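You operate a simulated robot arm through the tools that you are given. There is no shell and no other tool. Be economical: measure what you need, move in short steps, check, and stop when the job is done.

You run a simulated robot arm. Do the job below in one go: nothing can be reset, and whatever is moved stays where it is left.

## Task
Tighten the black bolt's nut to 10 Nm on the nut runner.
Fine: holder switch on HOLD for the run, back to FREE once it stops; at most two presses of the start button; the bolt stays in the socket; the direction switch and the other bolts end as they began.
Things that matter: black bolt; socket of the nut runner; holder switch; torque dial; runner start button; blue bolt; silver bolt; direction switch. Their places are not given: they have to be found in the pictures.

It is judged by the outcome, as a careful person would: the job done as asked, and still so three seconds after it is handed in. It fails if anything else is knocked over, pushed out of place, dropped, spilled or broken.

## Robot
A 7-joint arm with a two-finger parallel gripper, fixed in place. Base frame: the origin is at the foot of the arm, x ahead of it, y to its left, z up; the work surface is at about z = 0.006. Readings come in m, degrees, newtons and seconds.
With the tool pointing down near the work surface it reaches from about 0.24 to 0.62 m from the base axis. Its first joint turns from -66.0 to 66.0 degrees. Payload 2.6 kg.
The tool frame sits at the grasp point between the pads (the TCP): z along the fingers, y along the line on which they close. The tips reach 0.03 m beyond it. The gripper opens to 0.094 m. The fingers are 0.028 m wide and 0.01 m thick; the gripper's body (0.05 by 0.096 m) begins 0.055 m behind the TCP.
Orientation is that of the tool frame in the base frame, as a unit quaternion [x, y, z, w]. With the fingers straight down and closing along the base's y, the tool's x points along the base's -x, its y along +y and its z along -z.

## Interface
- The arm moves only by the tool play_rows. Its arguments are lists of equal length, an entry for each row: "offset": the shift along the tool's x, y, z in units of 40 mm (1.0 is 40 mm), a list of three; "dr": the turn, a rotation vector about the tool's x, y, z in units of 5 degrees (1.0 is 5 degrees), a list of three; "jaw": the finger opening in m, from 0 to 0.094. In form: {"offset": [[tx, ty, tz], ...], "dr": [[wx, wy, wz], ...], "jaw": [jaw, ...]}. A call has 1 to 20 rows; each row shifts and turns the commanded pose from where the row before left it, along the tool's axes as they then stand. A call with a number of a shift or a turn outside -1 to 1 is refused whole. A row lasts 0.2 s, in which the tool goes at most 0.05 m and 8.6 degrees; a call with a longer step from one row to the next is refused whole, and so is a gripper value outside its range. Where a pose cannot be reached the arm comes as near as it can. A force on the tool above 40 N (or 10 N above the force at the start of the call, whichever is more), or a blocked arm, ends the call early, and 0.2 s more pass. Each finger travels about 0.072 m/s and halts on what it meets, pressing with about 33 N; the grip force reading is that of the motor and also rises with nothing between the fingers. The clock runs only during rows and for 0.2 s after the last one: add rows that do not move to give the fingers time. It gives the time, the measured TCP pose, the force on the tool (base axes), the opening and the grip force at its end, in the units of the frame above (readings bear some noise).
- Cameras (640 x 400 px; columns grow to the right, rows downward): "scene" is fixed at [0.0526, 0.452, 0.5589]; the picture's right is [-0.56, -0.83, 0.00], its down [-0.51, 0.34, -0.79] and it looks along [0.65, -0.44, -0.61] (base axes); focal length 274 px, centre (320, 200). "wrist" rides on the gripper at [-0.037, 0, -0.058] in the tool frame; the picture's right is [0.00, -1.00, 0.00], its down [0.97, 0.00, -0.24] and it looks along [0.24, 0.00, 0.97] (tool axes); focal length 218 px, centre (320, 200).
- camera(camera): a new picture of that camera. It takes no simulated time.
- measure_at(camera, pixels): for up to 12 pixels [column, row] of the newest picture of that camera ("zoom" is the newest enlarged one), the place [x, y, z] in the base frame of the surface seen there, good to about 0.003 m. It takes no simulated time.
- enlarge(camera, box): a new picture of the part [left, top, right, bottom] of that camera's present view, enlarged. It takes no simulated time.
- sign_off(): hands the job in; it is judged then, once.

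Keep the steps short. Do not move on a guess: measure, check each grasp and each placing, and mend mistakes. In all there are 80 turns and 54 pictures (those below and enlarged ones count). Leave the gripper open and the arm clear of the work at the hand-in unless told otherwise, and finish with a single line.

The tools are called after "Emit:" as a command line: name --argument value ..., lists and objects as JSON in quotes. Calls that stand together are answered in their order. play_rows: Moves the arm, as the interface text tells. Its arguments: {"type":"object","properties":{"offset":{"type":"array","items":{"type":"array","items":{"type":"number"}}},"dr":{"type":"array","items":{"type":"array","items":{"type":"number"}}},"jaw":{"type":"array","items":{"type":"number"}}},"required":["offset","dr","jaw"]} The other tools are called the same way: camera (camera) takes a picture; measure_at (camera, pixels) gives the place of the surface under pixels of a picture; enlarge (camera, box) takes an enlarged picture of a part of a camera's view; sign_off () hands the job in.

At the start:

```text
time: 0.0
eef_pos: [0.4015, -0.0195, 0.3623]
tcp_rot: [0.0, 1.0, -0.001, 0.0]
force: [-0.4, -0.2, 0.3]
grip_width: 0.094
grasp_force: 0.1
```

scene: 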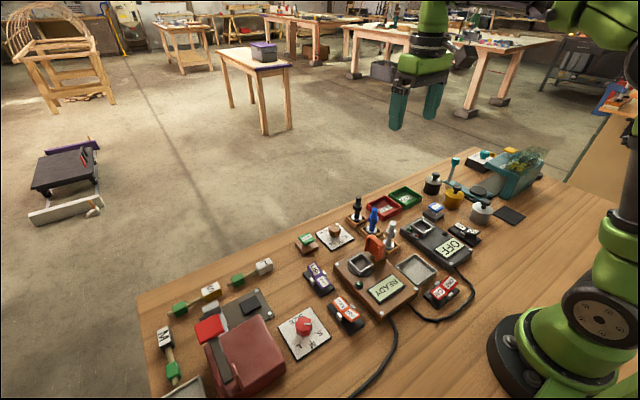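
wrist: 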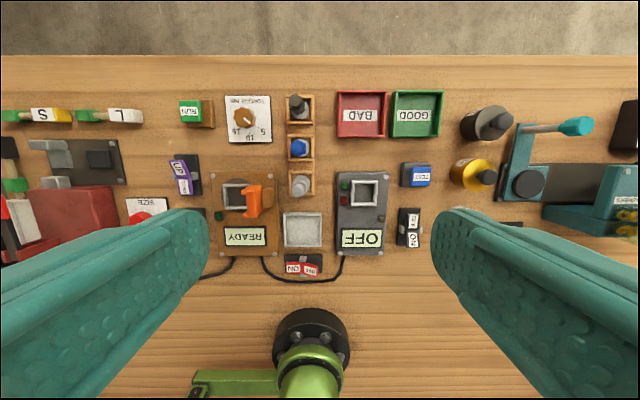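

I see the bench with several devices. First I enlarge the runner area in both views to read labels.

Emit:
enlarge --camera "wrist" --box '[160, 80, 340, 290]'

Emit:
enlarge --camera "scene" --box '[280, 180, 480, 340]'

```text
1.90 times, centred on (250, 185) of wrist
```

zoom: 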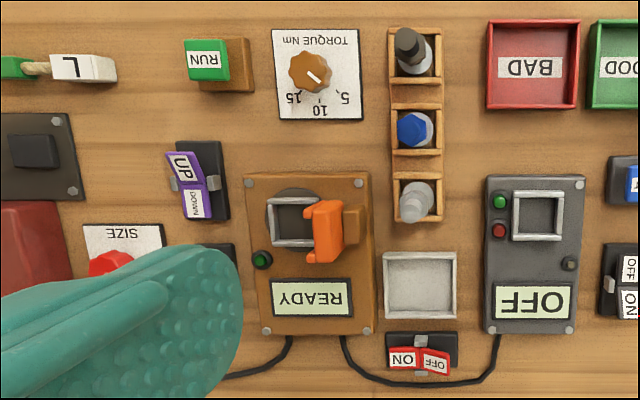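

```text
2.50 times, centred on (380, 260) of scene
```

zoom: 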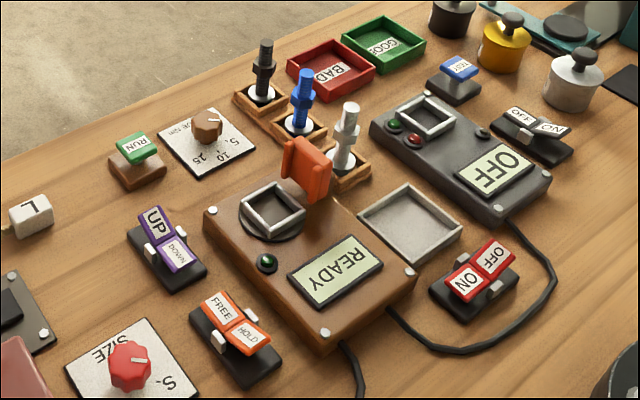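

Next I zoom tightly on the dial, the switches and the socket.

Emit:
enlarge --camera "wrist" --box '[215, 85, 325, 155]'

Emit:
enlarge --camera "scene" --box '[295, 215, 385, 275]'

Emit:
enlarge --camera "scene" --box '[300, 255, 390, 340]'

```text
5.71 times, centred on (270, 120) of wrist
```

zoom: 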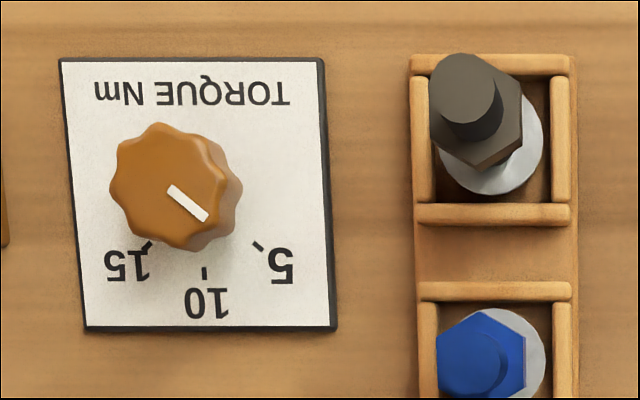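

```text
6.67 times, centred on (340, 245) of scene
```

zoom: 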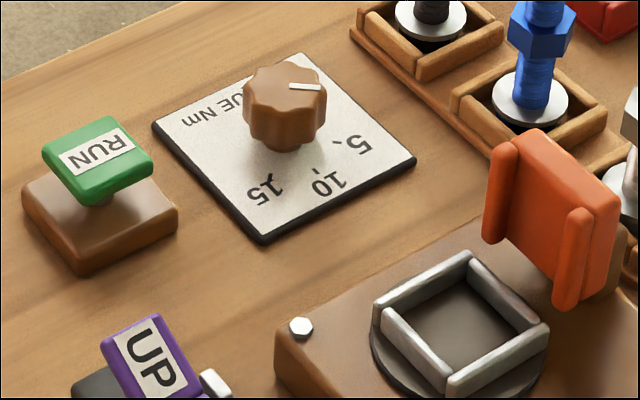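

```text
4.71 times, centred on (345, 298) of scene
```

zoom: 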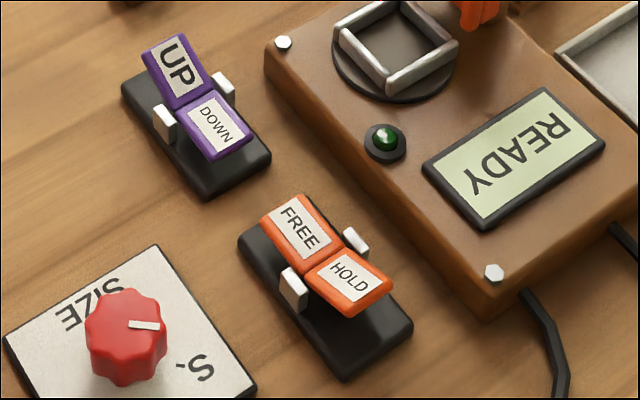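

I'll measure from the last zoom (holder and direction switches) and the whole views.

Emit:
measure_at --camera "zoom" --pixels '[[172, 60], [190, 95], [215, 130], [235, 150], [300, 225], [280, 210], [320, 258], [350, 283], [375, 300], [253, 250], [380, 350], [384, 140]]'

Emit:
measure_at --camera "wrist" --pixels '[[190, 110], [207, 112], [244, 117], [297, 102], [299, 107], [299, 147], [300, 185], [236, 196], [254, 200], [180, 178], [250, 135], [312, 118]]'

Emit:
measure_at --camera "scene" --pixels '[[358, 197], [357, 206], [357, 212], [357, 218], [374, 210], [390, 224], [361, 265], [348, 262], [373, 270], [375, 240], [306, 238], [335, 229]]'

Emit:
enlarge --camera "scene" --box '[340, 190, 410, 260]'

```text
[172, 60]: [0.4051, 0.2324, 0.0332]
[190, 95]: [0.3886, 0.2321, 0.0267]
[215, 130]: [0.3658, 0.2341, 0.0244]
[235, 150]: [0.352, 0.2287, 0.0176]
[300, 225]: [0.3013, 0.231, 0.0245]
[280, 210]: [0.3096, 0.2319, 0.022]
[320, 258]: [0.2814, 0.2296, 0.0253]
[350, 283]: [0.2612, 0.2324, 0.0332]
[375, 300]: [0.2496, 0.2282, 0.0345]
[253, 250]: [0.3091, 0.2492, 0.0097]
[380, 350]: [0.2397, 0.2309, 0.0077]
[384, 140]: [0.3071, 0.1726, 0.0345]
```

```text
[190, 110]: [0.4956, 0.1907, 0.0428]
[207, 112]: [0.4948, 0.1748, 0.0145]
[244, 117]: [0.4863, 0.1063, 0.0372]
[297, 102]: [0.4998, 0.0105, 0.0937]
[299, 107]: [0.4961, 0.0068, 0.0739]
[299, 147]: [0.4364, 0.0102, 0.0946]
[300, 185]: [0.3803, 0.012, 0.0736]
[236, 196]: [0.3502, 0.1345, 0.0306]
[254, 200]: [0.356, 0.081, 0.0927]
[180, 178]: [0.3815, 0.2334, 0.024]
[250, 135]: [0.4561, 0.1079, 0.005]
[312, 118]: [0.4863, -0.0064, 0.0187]
```

```text
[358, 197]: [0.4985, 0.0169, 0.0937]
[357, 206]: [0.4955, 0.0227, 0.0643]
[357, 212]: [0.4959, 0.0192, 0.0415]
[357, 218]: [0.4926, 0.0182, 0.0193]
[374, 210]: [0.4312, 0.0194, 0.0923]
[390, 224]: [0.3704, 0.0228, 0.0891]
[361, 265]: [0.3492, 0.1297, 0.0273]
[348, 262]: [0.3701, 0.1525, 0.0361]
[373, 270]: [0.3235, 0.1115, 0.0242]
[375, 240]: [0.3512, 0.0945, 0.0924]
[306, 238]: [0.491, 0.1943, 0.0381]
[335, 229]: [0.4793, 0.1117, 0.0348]
```

```text
5.71 times, centred on (375, 225) of scene
```

zoom: 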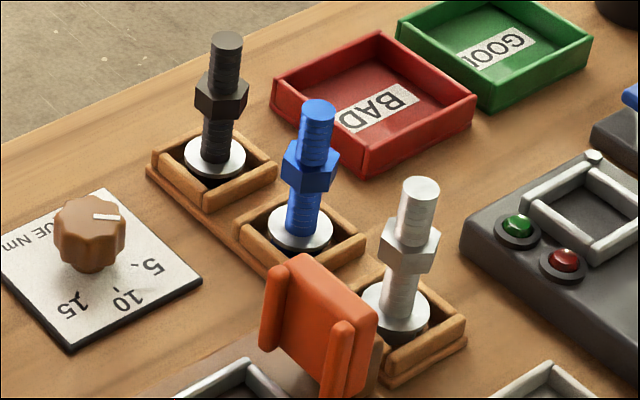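

Readings so far:
- The holder switch has its FREE end low (z 0.023) and its HOLD end raised (z 0.034), so it is on FREE.
- The dial points at 5, and 10 is about 50° clockwise.
- The black bolt stands at about (0.497, 0.012), with its top at z 0.094.

Next I move above the torque dial at about (0.485, 0.107) for a closer look.

Emit:
play_rows --offset '[[-0.35, 0.525, 0.708], [-0.35, 0.525, 0.708], [-0.35, 0.525, 0.708], [-0.35, 0.525, 0.708], [-0.35, 0.525, 0.708], [-0.35, 0.525, 0.708], [0, 0, 0]]' --dr '[[0, 0, 0], [0, 0, 0], [0, 0, 0], [0, 0, 0], [0, 0, 0], [0, 0, 0], [0, 0, 0]]' --jaw '[0.06, 0.06, 0.06, 0.06, 0.06, 0.06, 0.06]'

Emit:
camera --camera "wrist"

```text
time: 1.6
eef_pos: [0.484, 0.1084, 0.1929]
tcp_rot: [0.0, 1.0, 0.0, 0.001]
force: [-0.1, 1.1, 0.4]
grip_width: 0.0599
grasp_force: 0.0
```

```text
45 pictures are left
```

wrist: 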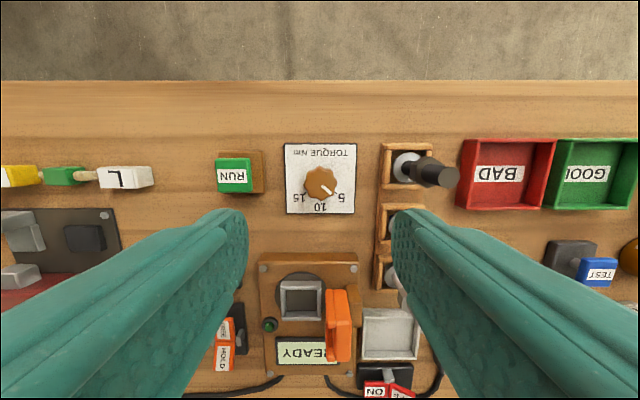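

The knob is at (321,183). I measure its edges, the socket and the orange arm.

Emit:
measure_at --camera "wrist" --pixels '[[321, 182], [308, 183], [334, 184], [321, 170], [321, 195], [301, 281], [301, 320], [281, 300], [321, 300], [301, 300], [340, 320], [233, 177]]'

Emit:
enlarge --camera "wrist" --box '[270, 135, 370, 220]'

Emit:
enlarge --camera "wrist" --box '[210, 240, 370, 390]'

```text
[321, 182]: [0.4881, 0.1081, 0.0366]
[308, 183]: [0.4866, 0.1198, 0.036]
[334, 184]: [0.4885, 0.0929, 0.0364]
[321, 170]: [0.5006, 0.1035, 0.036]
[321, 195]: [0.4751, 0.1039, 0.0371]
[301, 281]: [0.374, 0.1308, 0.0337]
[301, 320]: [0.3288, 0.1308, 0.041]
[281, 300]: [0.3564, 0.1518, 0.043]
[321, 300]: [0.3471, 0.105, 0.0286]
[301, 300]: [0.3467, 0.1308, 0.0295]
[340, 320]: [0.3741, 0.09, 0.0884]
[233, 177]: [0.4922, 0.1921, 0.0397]
```

```text
4.71 times, centred on (320, 178) of wrist
```

zoom: 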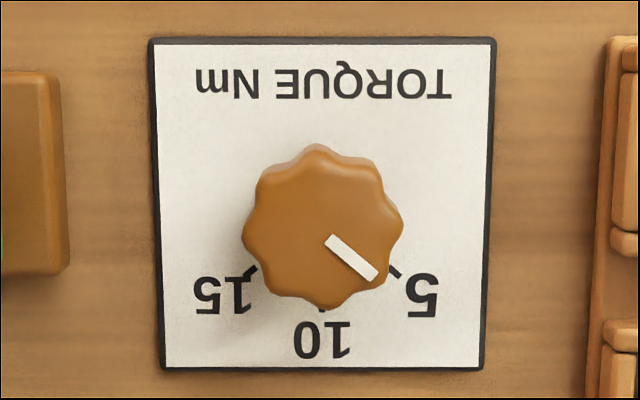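

```text
2.67 times, centred on (290, 315) of wrist
```

zoom: 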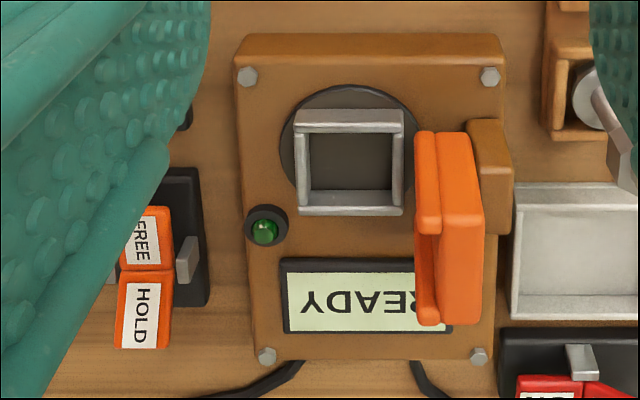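

The knob is about 0.027 m wide, centred at about (0.4875, 0.1065) with its top at z 0.0365. I descend around it with the tips at about z 0.016, and leave the fingers open.

Emit:
play_rows --offset '[[-0.0875, -0.0475, 0.9], [0, 0, 0.9], [0, 0, 0.9], [0, 0, 0.9], [0, 0, 0.07], [0, 0, 0]]' --dr '[[0, 0, 0], [0, 0, 0], [0, 0, 0], [0, 0, 0], [0, 0, 0], [0, 0, 0]]' --jaw '[0.06, 0.06, 0.06, 0.06, 0.06, 0.06]'

Emit:
camera --camera "wrist"

```text
time: 3.0
eef_pos: [0.4864, 0.1024, 0.0466]
tcp_rot: [0.002, 1.0, -0.001, 0.0]
force: [0.6, 0.1, 0.2]
grip_width: 0.0598
grasp_force: 0.0
```

```text
42 pictures are left
```

wrist: 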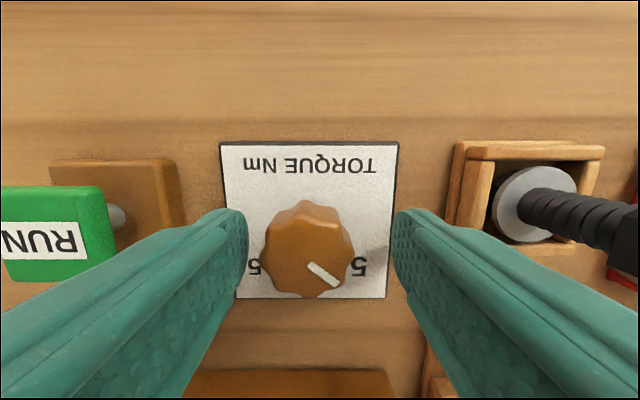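

The knob sits about 4 mm to the +y side of the finger middle and slightly further in x. I shift to it and close.

Emit:
play_rows --offset '[[-0.06, 0.1, 0], [0, 0, 0], [0, 0, 0], [0, 0, 0], [0, 0, 0], [0, 0, 0]]' --dr '[[0, 0, 0], [0, 0, 0], [0, 0, 0], [0, 0, 0], [0, 0, 0], [0, 0, 0]]' --jaw '[0.06, 0.06, 0.04, 0.02, 0.02, 0.02]'

Emit:
camera --camera "wrist"

```text
time: 4.4
eef_pos: [0.4892, 0.1082, 0.0458]
tcp_rot: [0.0, 1.0, 0.001, 0.0]
force: [2.2, 4.8, -3.2]
grip_width: 0.0324
grasp_force: 44.8
```

```text
41 pictures are left
```

wrist: 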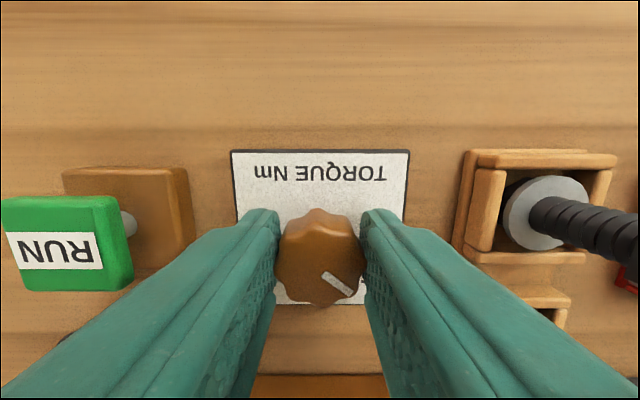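

The knob is held with the fingers at 0.032. I turn 50° clockwise seen from above (positive about the tool's z), in 5° rows.

Emit:
play_rows --offset '[[0, 0, 0], [0, 0, 0], [0, 0, 0], [0, 0, 0], [0, 0, 0], [0, 0, 0], [0, 0, 0], [0, 0, 0], [0, 0, 0], [0, 0, 0], [0, 0, 0], [0, 0, 0]]' --dr '[[0, 0, 1], [0, 0, 1], [0, 0, 1], [0, 0, 1], [0, 0, 1], [0, 0, 1], [0, 0, 1], [0, 0, 1], [0, 0, 1], [0, 0, 1], [0, 0, 0], [0, 0, 0]]' --jaw '[0.02, 0.02, 0.02, 0.02, 0.02, 0.02, 0.02, 0.02, 0.02, 0.02, 0.02, 0.02]'

Emit:
enlarge --camera "scene" --box '[300, 210, 370, 260]'

Emit:
camera --camera "wrist"

```text
time: 5.6
eef_pos: [0.4903, 0.1063, 0.0466]
tcp_rot: [0.202, 0.979, -0.001, -0.004]
force: [-0.9, 0.2, 0.7]
grip_width: 0.0321
grasp_force: 44.9
stopped in row 5: the force on the tool passed its limit (the readings are from after the stop); the commanded pose is now the measured one
```

```text
8.00 times, centred on (335, 235) of scene
```

zoom: 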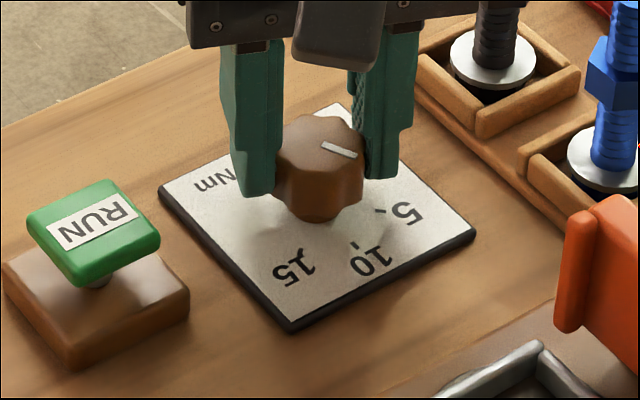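

```text
39 pictures are left
```

wrist: 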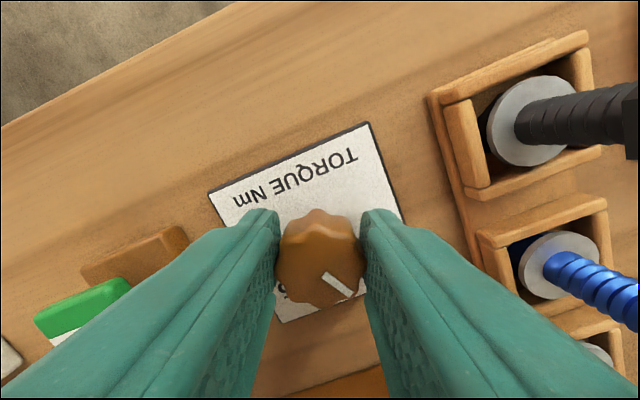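

The knob has turned with the hand by about 23°. The call stopped on force, which is small again now. I go on more gently for the remaining ~27°, in 2.5° rows.

Emit:
play_rows --offset '[[0, 0, 0], [0, 0, 0], [0, 0, 0], [0, 0, 0], [0, 0, 0], [0, 0, 0], [0, 0, 0], [0, 0, 0], [0, 0, 0], [0, 0, 0], [0, 0, 0], [0, 0, 0]]' --dr '[[0, 0, 0.5], [0, 0, 0.5], [0, 0, 0.5], [0, 0, 0.5], [0, 0, 0.5], [0, 0, 0.5], [0, 0, 0.5], [0, 0, 0.5], [0, 0, 0.5], [0, 0, 0.5], [0, 0, 0.3], [0, 0, 0]]' --jaw '[0.02, 0.02, 0.02, 0.02, 0.02, 0.02, 0.02, 0.02, 0.02, 0.02, 0.02, 0.02]'

Emit:
enlarge --camera "scene" --box '[300, 210, 370, 260]'

```text
time: 7.6
eef_pos: [0.4885, 0.1026, 0.0453]
tcp_rot: [0.385, 0.923, -0.005, -0.005]
force: [-1.8, -0.6, 1.6]
grip_width: 0.0323
grasp_force: 45.0
stopped in row 9: the force on the tool passed its limit (the readings are from after the stop); the commanded pose is now the measured one
```

```text
8.00 times, centred on (335, 235) of scene
```

zoom: 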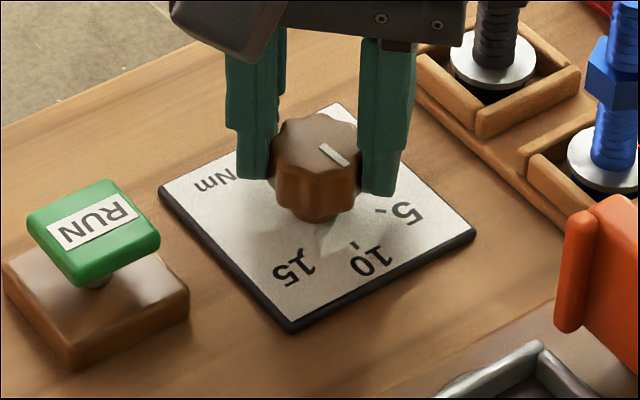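

The hand has turned 45° in all. I add about 5°, then open and look.

Emit:
play_rows --offset '[[0, 0, 0], [0, 0, 0], [0, 0, 0], [0, 0, 0], [0, 0, 0], [0, 0, 0], [0, 0, 0]]' --dr '[[0, 0, 0.4], [0, 0, 0.4], [0, 0, 0.2], [0, 0, 0], [0, 0, 0], [0, 0, 0], [0, 0, 0]]' --jaw '[0.02, 0.02, 0.02, 0.02, 0.045, 0.055, 0.055]'

Emit:
camera --camera "wrist"

```text
time: 9.2
eef_pos: [0.4905, 0.1037, 0.0455]
tcp_rot: [0.425, 0.905, -0.004, -0.005]
force: [0.7, 0.1, 0.0]
grip_width: 0.0549
grasp_force: 0.1
```

```text
37 pictures are left
```

wrist: 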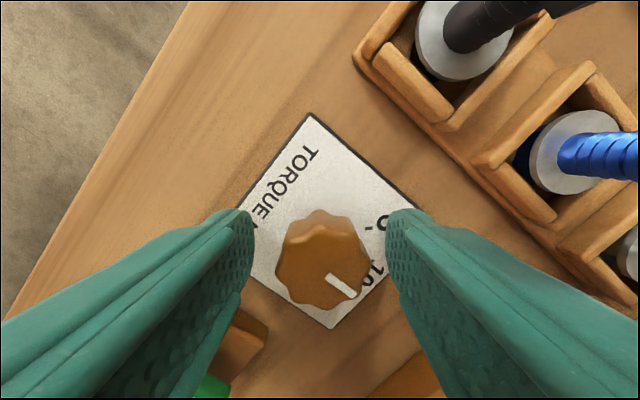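

I lift and turn the hand back, then check the dial from above.

Emit:
play_rows --offset '[[0, 0, -0.9], [0, 0, -0.9], [0, 0, -0.9], [0, 0, -0.6], [0, 0, 0], [0, 0, 0], [0, 0, 0], [0, 0, 0], [0, 0, 0], [0, 0, 0], [0, 0, 0], [0, 0, 0], [0, 0, 0], [0, 0, 0]]' --dr '[[0, 0, 0], [0, 0, 0], [0, 0, -1], [0, 0, -1], [0, 0, -1], [0, 0, -1], [0, 0, -1], [0, 0, -1], [0, 0, -1], [0, 0, -1], [0, 0, -1], [0, 0, -1], [0, 0, -0.06], [0, 0, 0]]' --jaw '[0.055, 0.055, 0.055, 0.055, 0.055, 0.055, 0.055, 0.055, 0.055, 0.055, 0.055, 0.055, 0.055, 0.055]'

Emit:
enlarge --camera "wrist" --box '[270, 135, 370, 220]'

```text
time: 12.2
eef_pos: [0.4917, 0.1053, 0.1771]
tcp_rot: [-0.002, 1.0, -0.002, -0.006]
force: [-0.6, 0.6, -0.4]
grip_width: 0.055
grasp_force: 0.0
```

```text
4.71 times, centred on (320, 178) of wrist
```

zoom: 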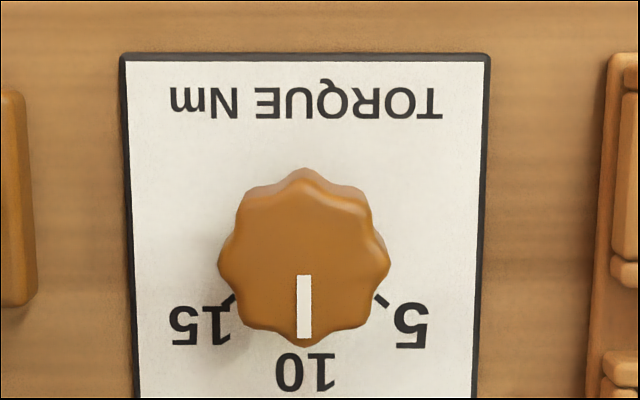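

The pointer is now square on 10. Next I move above the black bolt at about (0.497, 0.012).

Emit:
play_rows --offset '[[-0.04, -0.775, 0], [-0.04, -0.775, 0], [-0.04, -0.775, 0], [0, 0, 0]]' --dr '[[0, 0, 0], [0, 0, 0], [0, 0, 0], [0, 0, 0]]' --jaw '[0.06, 0.07, 0.07, 0.07]'

Emit:
camera --camera "wrist"

```text
time: 13.2
eef_pos: [0.4955, 0.0116, 0.1796]
tcp_rot: [0.0, 1.0, -0.002, -0.006]
force: [-0.9, 0.5, 0.6]
grip_width: 0.0701
grasp_force: 0.0
```

```text
35 pictures are left
```

wrist: 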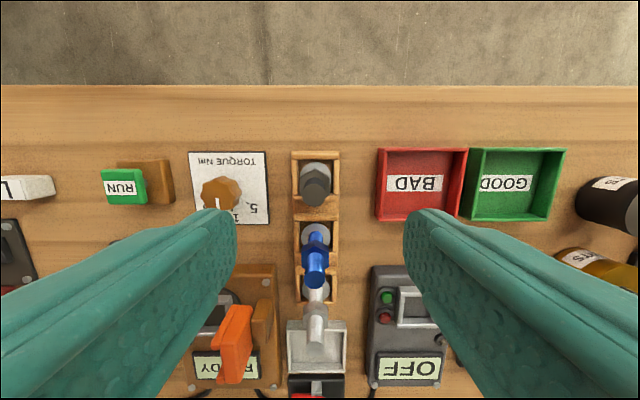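

Emit:
enlarge --camera "wrist" --box '[280, 140, 355, 215]'

Emit:
measure_at --camera "wrist" --pixels '[[317, 187], [308, 187], [326, 187], [317, 195], [316, 167], [318, 276]]'

```text
5.33 times, centred on (318, 178) of wrist
```

zoom: 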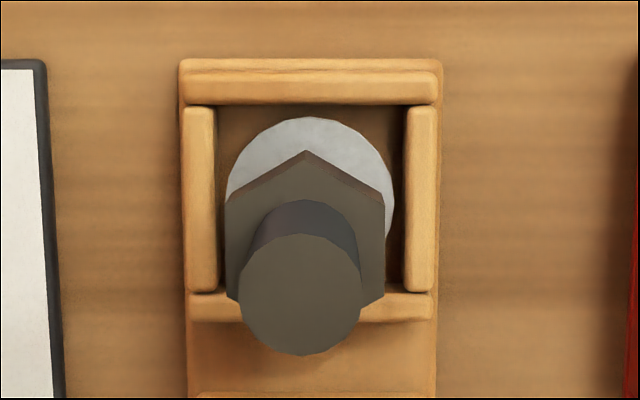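

```text
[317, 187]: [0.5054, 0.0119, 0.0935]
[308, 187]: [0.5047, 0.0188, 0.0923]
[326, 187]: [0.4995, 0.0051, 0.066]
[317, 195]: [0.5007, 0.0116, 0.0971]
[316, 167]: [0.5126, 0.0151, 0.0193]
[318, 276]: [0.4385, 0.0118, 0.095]
```

The bolt axis is at about (0.500, 0.013) and the nut's flats face ±y, which suits the fingers. I descend to z 0.064 with the jaw at 0.05.

Emit:
play_rows --offset '[[-0.11, 0.04, 0], [0, 0, 0.72], [0, 0, 0.72], [0, 0, 0.72], [0, 0, 0.72], [0, 0, 0]]' --dr '[[0, 0, 0], [0, 0, 0], [0, 0, 0], [0, 0, 0], [0, 0, 0], [0, 0, 0]]' --jaw '[0.05, 0.05, 0.05, 0.05, 0.05, 0.05]'

Emit:
camera --camera "wrist"

Emit:
enlarge --camera "scene" --box '[325, 170, 405, 230]'

```text
time: 14.6
eef_pos: [0.4986, 0.0112, 0.0651]
tcp_rot: [0.0, 1.0, -0.002, -0.006]
force: [-0.1, 0.0, -0.2]
grip_width: 0.0502
grasp_force: 0.0
```

```text
33 pictures are left
```

wrist: 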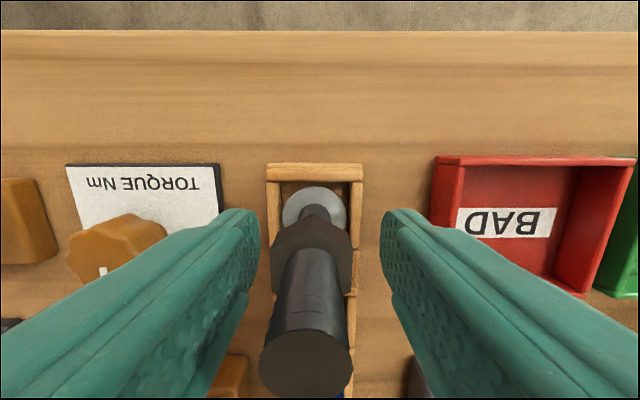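

```text
6.67 times, centred on (365, 200) of scene
```

zoom: 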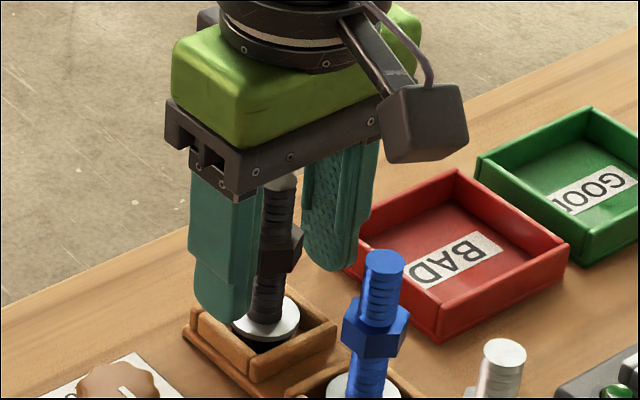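

The bolt stands between the fingers, well centred. I shift +1.5 mm in y and close on the nut's flats.

Emit:
play_rows --offset '[[-0.03, 0.04, 0], [0, 0, 0], [0, 0, 0], [0, 0, 0], [0, 0, 0]]' --dr '[[0, 0, 0], [0, 0, 0], [0, 0, 0], [0, 0, 0], [0, 0, 0]]' --jaw '[0.04, 0.03, 0.015, 0.015, 0.015]'

Emit:
play_rows --offset '[[0, 0, -0.5], [0, 0, -0.7], [0, 0, -0.8], [0, 0, 0]]' --dr '[[0, 0, 0], [0, 0, 0], [0, 0, 0], [0, 0, 0]]' --jaw '[0.015, 0.015, 0.015, 0.015]'

Emit:
camera --camera "wrist"

Emit:
enlarge --camera "scene" --box '[325, 130, 425, 230]'

```text
time: 15.8
eef_pos: [0.4995, 0.0145, 0.065]
tcp_rot: [0.0, 1.0, -0.002, -0.006]
force: [0.7, 1.4, -0.4]
grip_width: 0.0269
grasp_force: 32.8
```

```text
time: 16.8
eef_pos: [0.5018, 0.0167, 0.1419]
tcp_rot: [0.001, 1.0, -0.002, -0.007]
force: [-0.9, -0.5, -1.9]
grip_width: 0.0267
grasp_force: 33.0
```

```text
31 pictures are left
```

wrist: 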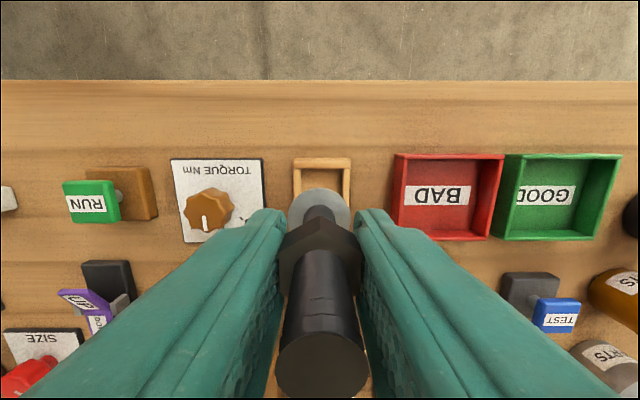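

```text
4.00 times, centred on (375, 180) of scene
```

zoom: 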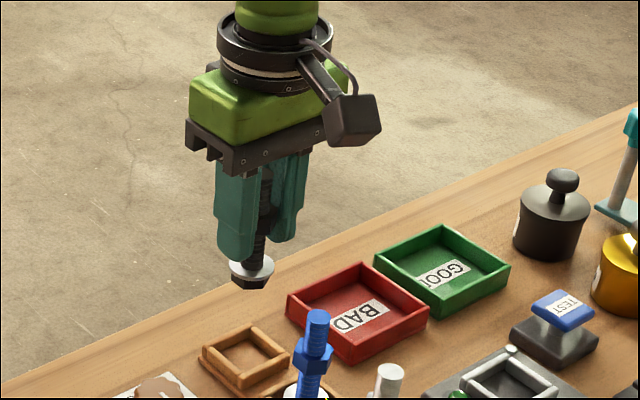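

The bolt is gripped at 0.027 with the head hanging below, and it is free of the tray. I rise to z ~0.175 and travel over to the socket at about (0.351, 0.131), passing above the other bolts and the orange arm.

Emit:
play_rows --offset '[[0, 0, -0.8], [0.629, 0.477, 0], [0.629, 0.477, 0], [0.629, 0.477, 0], [0.629, 0.477, 0], [0.629, 0.477, 0], [0.629, 0.477, 0], [0, 0, 0], [0, 0, 0]]' --dr '[[0, 0, 0], [0, 0, 0], [0, 0, 0], [0, 0, 0], [0, 0, 0], [0, 0, 0], [0, 0, 0], [0, 0, 0], [0, 0, 0]]' --jaw '[0.015, 0.015, 0.015, 0.015, 0.015, 0.015, 0.015, 0.015, 0.015]'

Emit:
camera --camera "wrist"

Emit:
enlarge --camera "scene" --box '[300, 170, 440, 310]'

```text
time: 18.8
eef_pos: [0.347, 0.1281, 0.1761]
tcp_rot: [0.0, 1.0, -0.002, -0.006]
force: [0.2, -0.9, -1.6]
grip_width: 0.0267
grasp_force: 32.9
```

```text
29 pictures are left
```

wrist: 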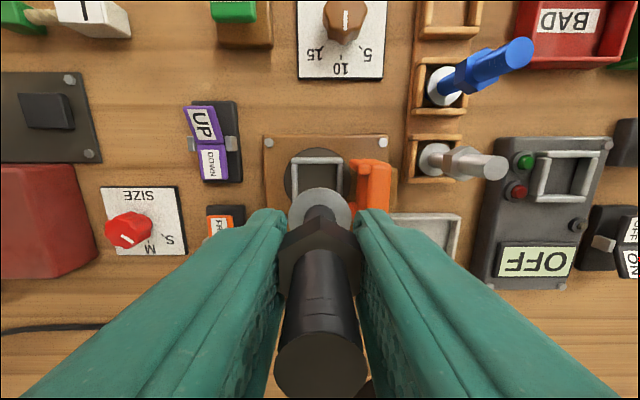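

```text
2.86 times, centred on (370, 240) of scene
```

zoom: 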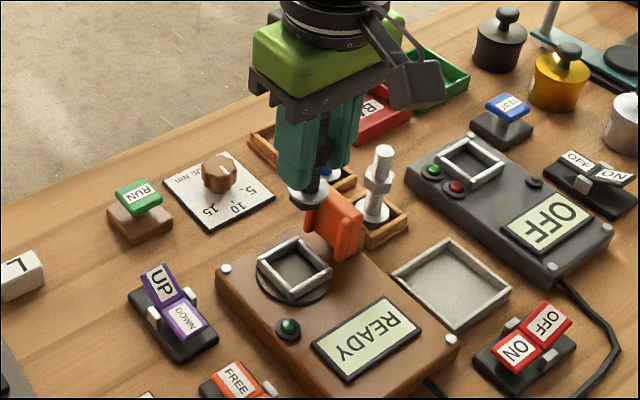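

I measure the socket frame's corners in the zoom, and its bars in the wrist picture.

Emit:
measure_at --camera "zoom" --pixels '[[261, 269], [295, 240], [328, 268], [293, 294], [295, 272], [277, 255], [312, 254], [311, 282], [276, 282], [318, 205], [318, 190], [345, 255]]'

Emit:
measure_at --camera "wrist" --pixels '[[315, 160], [291, 185], [341, 172], [315, 175], [362, 170], [352, 163], [320, 195]]'

```text
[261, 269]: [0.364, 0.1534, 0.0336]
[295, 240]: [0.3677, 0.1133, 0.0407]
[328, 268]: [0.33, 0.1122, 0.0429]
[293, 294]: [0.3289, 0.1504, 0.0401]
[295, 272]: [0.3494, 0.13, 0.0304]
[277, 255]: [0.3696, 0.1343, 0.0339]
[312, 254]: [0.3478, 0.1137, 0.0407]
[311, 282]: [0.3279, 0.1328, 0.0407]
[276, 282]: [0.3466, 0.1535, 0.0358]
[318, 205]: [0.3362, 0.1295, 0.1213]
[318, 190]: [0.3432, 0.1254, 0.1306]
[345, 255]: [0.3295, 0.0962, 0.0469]
```

```text
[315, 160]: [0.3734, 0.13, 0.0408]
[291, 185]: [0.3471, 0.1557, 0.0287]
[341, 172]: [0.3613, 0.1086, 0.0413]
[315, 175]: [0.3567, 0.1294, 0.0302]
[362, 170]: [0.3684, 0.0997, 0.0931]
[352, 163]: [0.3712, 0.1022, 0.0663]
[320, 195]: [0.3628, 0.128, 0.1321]
```

The socket frame is centred at about (0.350, 0.131), its top is at z 0.041 and its inside is about 0.033 wide. The orange arm's face at y ~0.10 leaves little room for opening the fingers along y. So I turn the hand 90° first, so that they open along x, and centre it over the socket.

Emit:
play_rows --offset '[[-0.075, 0.0725, 0], [0, 0, 0], [0, 0, 0], [0, 0, 0], [0, 0, 0], [0, 0, 0], [0, 0, 0], [0, 0, 0], [0, 0, 0], [0, 0, 0], [0, 0, 0], [0, 0, 0], [0, 0, 0], [0, 0, 0], [0, 0, 0], [0, 0, 0], [0, 0, 0], [0, 0, 0], [0, 0, 0], [0, 0, 0]]' --dr '[[0, 0, 0], [0, 0, 1], [0, 0, 1], [0, 0, 1], [0, 0, 1], [0, 0, 1], [0, 0, 1], [0, 0, 1], [0, 0, 1], [0, 0, 1], [0, 0, 1], [0, 0, 1], [0, 0, 1], [0, 0, 1], [0, 0, 1], [0, 0, 1], [0, 0, 1], [0, 0, 1], [0, 0, 1], [0, 0, 0]]' --jaw '[0.015, 0.015, 0.015, 0.015, 0.015, 0.015, 0.015, 0.015, 0.015, 0.015, 0.015, 0.015, 0.015, 0.015, 0.015, 0.015, 0.015, 0.015, 0.015, 0.015]'

Emit:
camera --camera "wrist"

```text
time: 23.0
eef_pos: [0.353, 0.1318, 0.1753]
tcp_rot: [0.708, 0.706, -0.006, -0.003]
force: [0.2, -0.3, -2.6]
grip_width: 0.0268
grasp_force: 33.2
```

```text
27 pictures are left
```

wrist: 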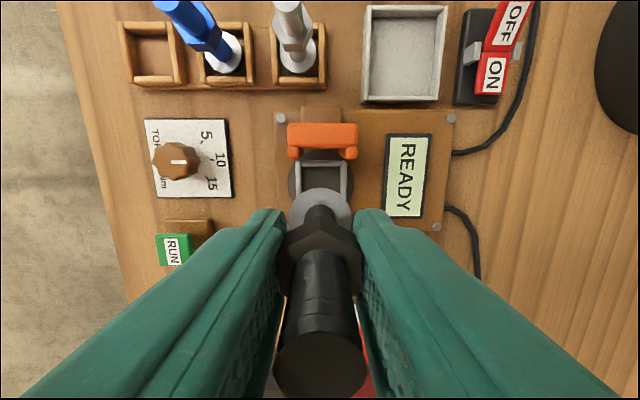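

Tool x now points along +y and tool y along +x. I descend to z ~0.107, just above the frame, with a small centring shift, and check.

Emit:
play_rows --offset '[[-0.01, -0.075, 0.4], [0, 0, 0.5], [0, 0, 0.5], [0, 0, 0.3], [0, 0, 0]]' --dr '[[0, 0, 0], [0, 0, 0], [0, 0, 0], [0, 0, 0], [0, 0, 0]]' --jaw '[0.015, 0.015, 0.015, 0.015, 0.015]'

Emit:
enlarge --camera "scene" --box '[325, 210, 415, 290]'

Emit:
enlarge --camera "wrist" --box '[260, 140, 380, 260]'

```text
time: 24.2
eef_pos: [0.3491, 0.1301, 0.1098]
tcp_rot: [0.707, 0.707, -0.005, -0.003]
force: [-0.5, 0.8, -1.7]
grip_width: 0.0269
grasp_force: 33.0
```

```text
5.00 times, centred on (370, 250) of scene
```

zoom: 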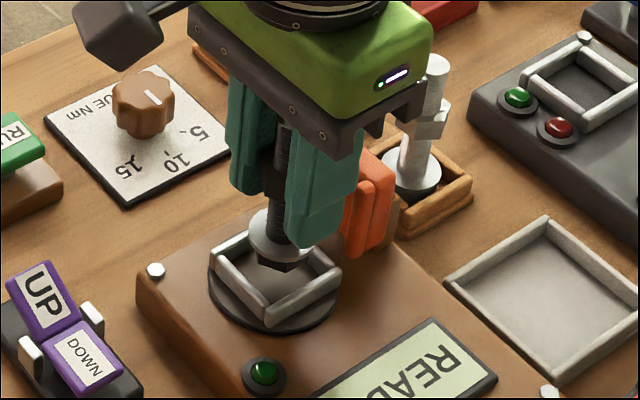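

```text
3.33 times, centred on (320, 200) of wrist
```

zoom: 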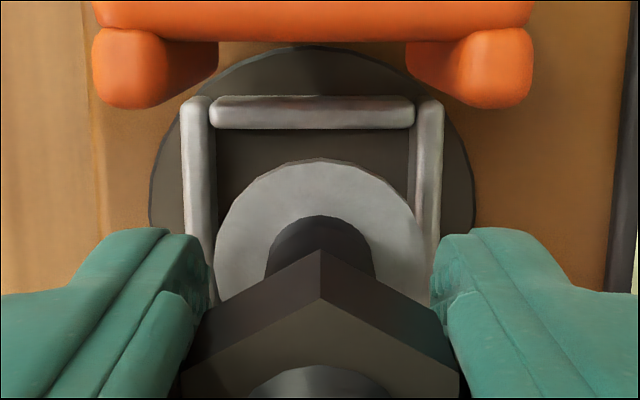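

The view down shows the washer about 0.032 across and the frame inside about 0.038. They are almost aligned, with the socket about 1 mm to +x. I shift 1 mm and lower slowly until light contact.

Emit:
play_rows --offset '[[0.02, 0.025, 0], [0, 0, 0.12], [0, 0, 0.12], [0, 0, 0.12], [0, 0, 0.1], [0, 0, 0.06], [0, 0, 0]]' --dr '[[0, 0, 0], [0, 0, 0], [0, 0, 0], [0, 0, 0], [0, 0, 0], [0, 0, 0], [0, 0, 0]]' --jaw '[0.015, 0.015, 0.015, 0.015, 0.015, 0.015, 0.015]'

Emit:
enlarge --camera "scene" --box '[325, 210, 415, 290]'

Emit:
enlarge --camera "wrist" --box '[260, 140, 380, 260]'

```text
time: 25.8
eef_pos: [0.3504, 0.1331, 0.0892]
tcp_rot: [0.707, 0.707, -0.006, -0.003]
force: [-7.3, -1.1, 22.1]
grip_width: 0.0268
grasp_force: 32.6
```

```text
5.00 times, centred on (370, 250) of scene
```

zoom: 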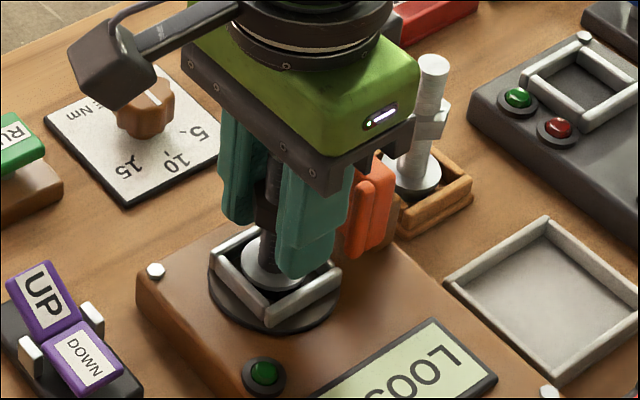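

```text
3.33 times, centred on (320, 200) of wrist
```

zoom: 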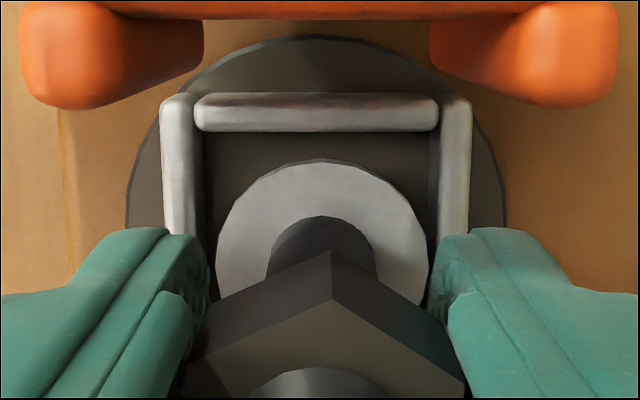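

The display changed to LOOSE, so the bolt is seated (22 N contact). I ease up 1 mm, open slowly and rise.

Emit:
play_rows --offset '[[0, 0, -0.03], [0, 0, 0], [0, 0, 0], [0, 0, 0], [0, 0, 0]]' --dr '[[0, 0, 0], [0, 0, 0], [0, 0, 0], [0, 0, 0], [0, 0, 0]]' --jaw '[0.015, 0.03, 0.04, 0.05, 0.05]'

Emit:
play_rows --offset '[[0, 0, -0.4], [0, 0, -0.8], [0, 0, -0.9], [0, 0, -0.5], [0, 0, 0]]' --dr '[[0, 0, 0], [0, 0, 0], [0, 0, 0], [0, 0, 0], [0, 0, 0]]' --jaw '[0.05, 0.05, 0.05, 0.05, 0.05]'

Emit:
enlarge --camera "scene" --box '[300, 210, 420, 330]'

```text
time: 27.0
eef_pos: [0.3495, 0.1323, 0.0887]
tcp_rot: [0.707, 0.707, -0.005, -0.003]
force: [-0.6, 0.0, 0.1]
grip_width: 0.0498
grasp_force: 0.1
```

```text
time: 28.2
eef_pos: [0.3514, 0.133, 0.195]
tcp_rot: [0.707, 0.707, -0.006, -0.003]
force: [0.2, -0.1, 0.9]
grip_width: 0.0499
grasp_force: 0.1
```

```text
3.33 times, centred on (360, 270) of scene
```

zoom: 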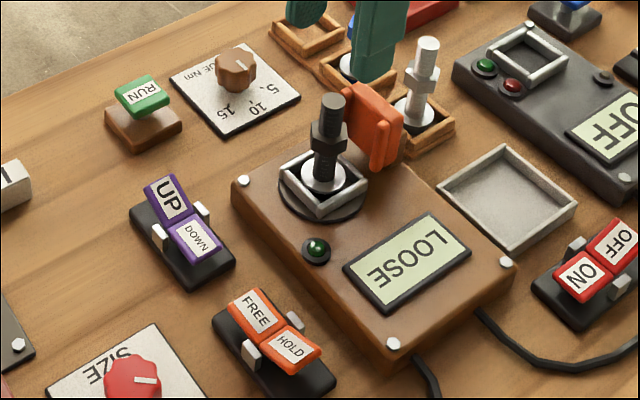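

The bolt stands upright in the socket and the display shows LOOSE. Next I go over the HOLD end of the holder switch, at about (0.254, 0.231, 0.034), with the fingers closed.

Emit:
play_rows --offset '[[0.61, -0.61, 0], [0.61, -0.61, 0], [0.61, -0.61, 0], [0.61, -0.61, 0], [0, 0, 0.8], [0, 0, 0.8], [0, 0, 0.8], [0, 0, 0.3], [0, 0, 0]]' --dr '[[0, 0, 0], [0, 0, 0], [0, 0, 0], [0, 0, 0], [0, 0, 0], [0, 0, 0], [0, 0, 0], [0, 0, 0], [0, 0, 0]]' --jaw '[0.03, 0.01, 0, 0, 0, 0, 0, 0, 0]'

Emit:
enlarge --camera "scene" --box '[300, 240, 400, 340]'

Emit:
camera --camera "wrist"

```text
time: 30.2
eef_pos: [0.2553, 0.2304, 0.0856]
tcp_rot: [0.708, 0.707, -0.006, -0.003]
force: [0.5, -0.3, 0.8]
grip_width: 0.0
grasp_force: 33.6
```

```text
4.00 times, centred on (350, 290) of scene
```

zoom: 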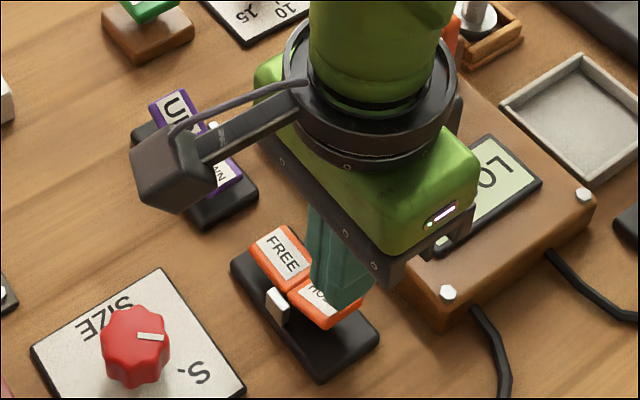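

```text
20 pictures are left
```

wrist: 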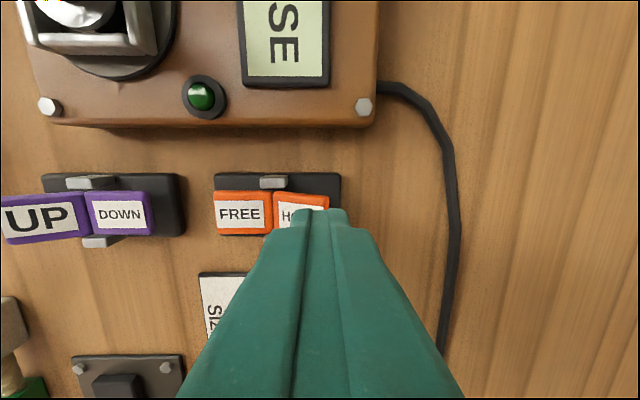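

The tip is over the HOLD end and clear of FREE. I press down in short steps to a tip height of about 0.023, then rise.

Emit:
play_rows --offset '[[0, 0, 0.3], [0, 0, 0.2], [0, 0, 0.1], [0, 0, 0.1], [0, 0, 0.1], [0, 0, 0.05]]' --dr '[[0, 0, 0], [0, 0, 0], [0, 0, 0], [0, 0, 0], [0, 0, 0], [0, 0, 0]]' --jaw '[0, 0, 0, 0, 0, 0]'

Emit:
enlarge --camera "wrist" --box '[180, 140, 380, 280]'

```text
time: 31.5
eef_pos: [0.2528, 0.2301, 0.0542]
tcp_rot: [0.708, 0.706, -0.004, -0.003]
force: [-2.6, -3.4, 6.3]
grip_width: 0.0002
grasp_force: 33.2
stopped in row 6: the force on the tool passed its limit (the readings are from after the stop); the commanded pose is now the measured one
```

```text
2.86 times, centred on (280, 210) of wrist
```

zoom: 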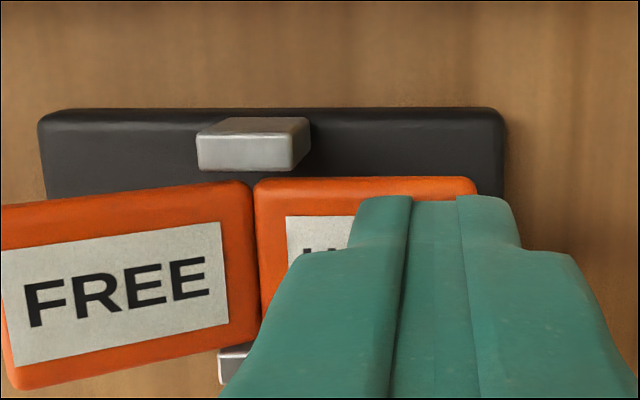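

FREE is now raised, so HOLD is in. I rise and look at the whole.

Emit:
play_rows --offset '[[0, 0, -0.6], [0, 0, -0.9], [0, 0, -0.9], [0, 0, -0.9], [0, 0, 0]]' --dr '[[0, 0, 0], [0, 0, 0], [0, 0, 0], [0, 0, 0], [0, 0, 0]]' --jaw '[0, 0, 0, 0, 0]'

Emit:
camera --camera "scene"

Emit:
camera --camera "wrist"

```text
time: 32.7
eef_pos: [0.2546, 0.2277, 0.1904]
tcp_rot: [0.707, 0.707, -0.005, -0.003]
force: [-0.4, 0.7, -0.4]
grip_width: 0.0
grasp_force: 32.6
```

```text
18 pictures are left
```

scene: 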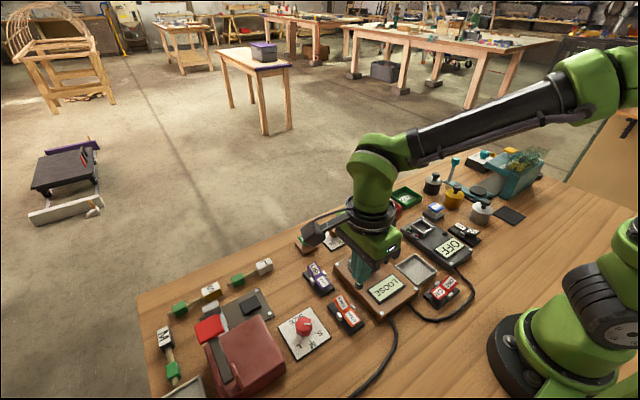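

```text
17 pictures are left
```

wrist: 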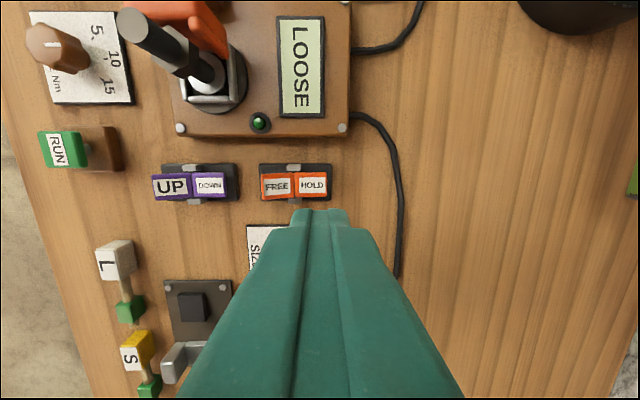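

I measure the holder switch's ends and the RUN button in this wrist picture.

Emit:
measure_at --camera "wrist" --pixels '[[268, 187], [284, 186], [305, 185], [322, 185], [160, 187], [218, 184], [57, 150]]'

Emit:
enlarge --camera "wrist" --box '[100, 0, 360, 210]'

```text
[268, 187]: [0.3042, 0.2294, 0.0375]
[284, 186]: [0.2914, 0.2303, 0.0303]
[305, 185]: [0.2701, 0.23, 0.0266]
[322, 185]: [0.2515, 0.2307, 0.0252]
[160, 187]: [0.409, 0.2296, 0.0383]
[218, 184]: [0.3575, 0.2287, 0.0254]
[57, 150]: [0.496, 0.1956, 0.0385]
```

```text
1.90 times, centred on (230, 105) of wrist
```

zoom: 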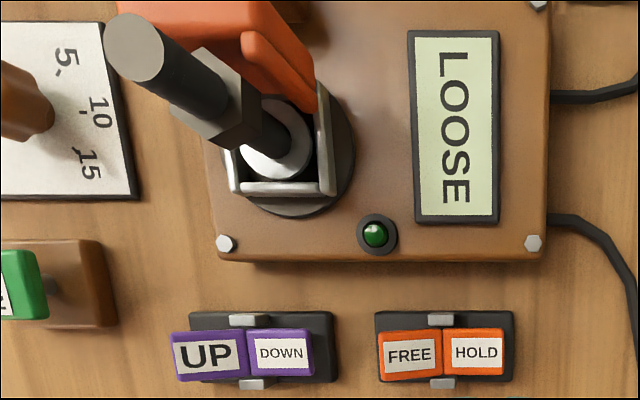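

The holder switch is on HOLD (z 0.025 there, FREE raised to 0.0375). Now I go over the RUN button at about (0.494, 0.193, 0.041).

Emit:
play_rows --offset '[[-0.124, 0.855, 0], [-0.124, 0.855, 0], [-0.124, 0.855, 0], [-0.124, 0.855, 0], [-0.124, 0.855, 0], [-0.124, 0.855, 0], [-0.124, 0.855, 0], [0, 0, 0.8], [0, 0, 0.8], [0, 0, 0.8], [0, 0, 0]]' --dr '[[0, 0, 0], [0, 0, 0], [0, 0, 0], [0, 0, 0], [0, 0, 0], [0, 0, 0], [0, 0, 0], [0, 0, 0], [0, 0, 0], [0, 0, 0], [0, 0, 0]]' --jaw '[0, 0, 0, 0, 0, 0, 0, 0, 0, 0, 0]'

Emit:
enlarge --camera "scene" --box '[270, 190, 420, 310]'

Emit:
camera --camera "wrist"

```text
time: 35.1
eef_pos: [0.4941, 0.1948, 0.0911]
tcp_rot: [0.708, 0.706, -0.004, -0.003]
force: [0.4, 0.7, -0.5]
grip_width: 0.0
grasp_force: 33.1
```

```text
3.33 times, centred on (345, 250) of scene
```

zoom: 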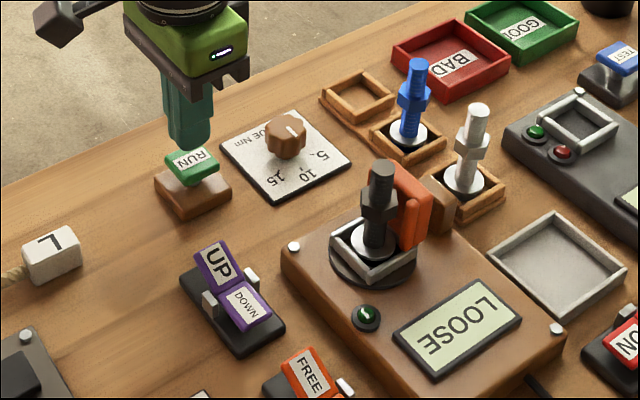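

```text
14 pictures are left
```

wrist: 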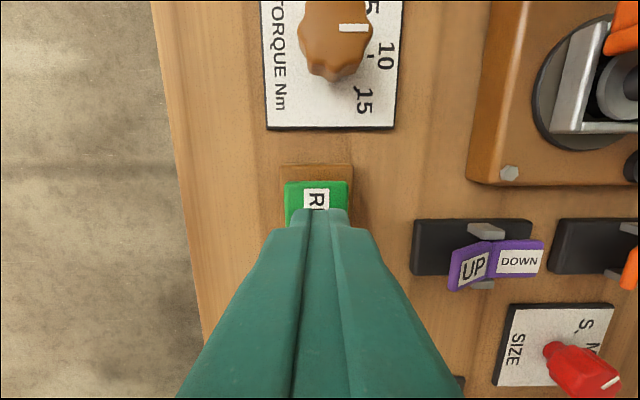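

The orange arm now rests at the bolt, and the tip is above RUN. I press RUN once.

Emit:
play_rows --offset '[[-0.04, 0, 0.4], [0, 0, 0.1], [0, 0, 0.1], [0, 0, 0.1], [0, 0, 0.05]]' --dr '[[0, 0, 0], [0, 0, 0], [0, 0, 0], [0, 0, 0], [0, 0, 0]]' --jaw '[0, 0, 0, 0, 0]'

Emit:
enlarge --camera "scene" --box '[270, 190, 420, 310]'

```text
time: 36.3
eef_pos: [0.4923, 0.1938, 0.0603]
tcp_rot: [0.708, 0.706, -0.004, -0.003]
force: [2.5, 1.0, 2.3]
grip_width: 0.0001
grasp_force: 33.3
```

```text
3.33 times, centred on (345, 250) of scene
```

zoom: 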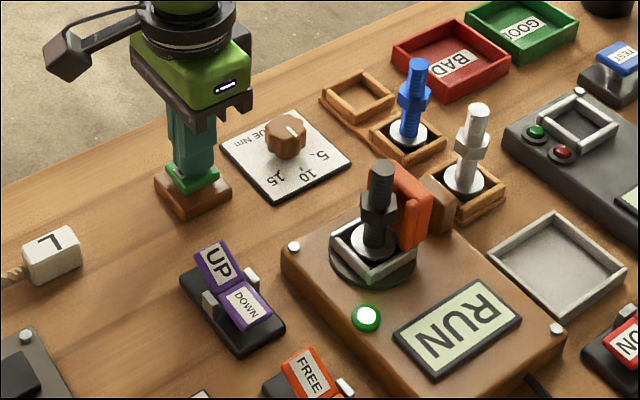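

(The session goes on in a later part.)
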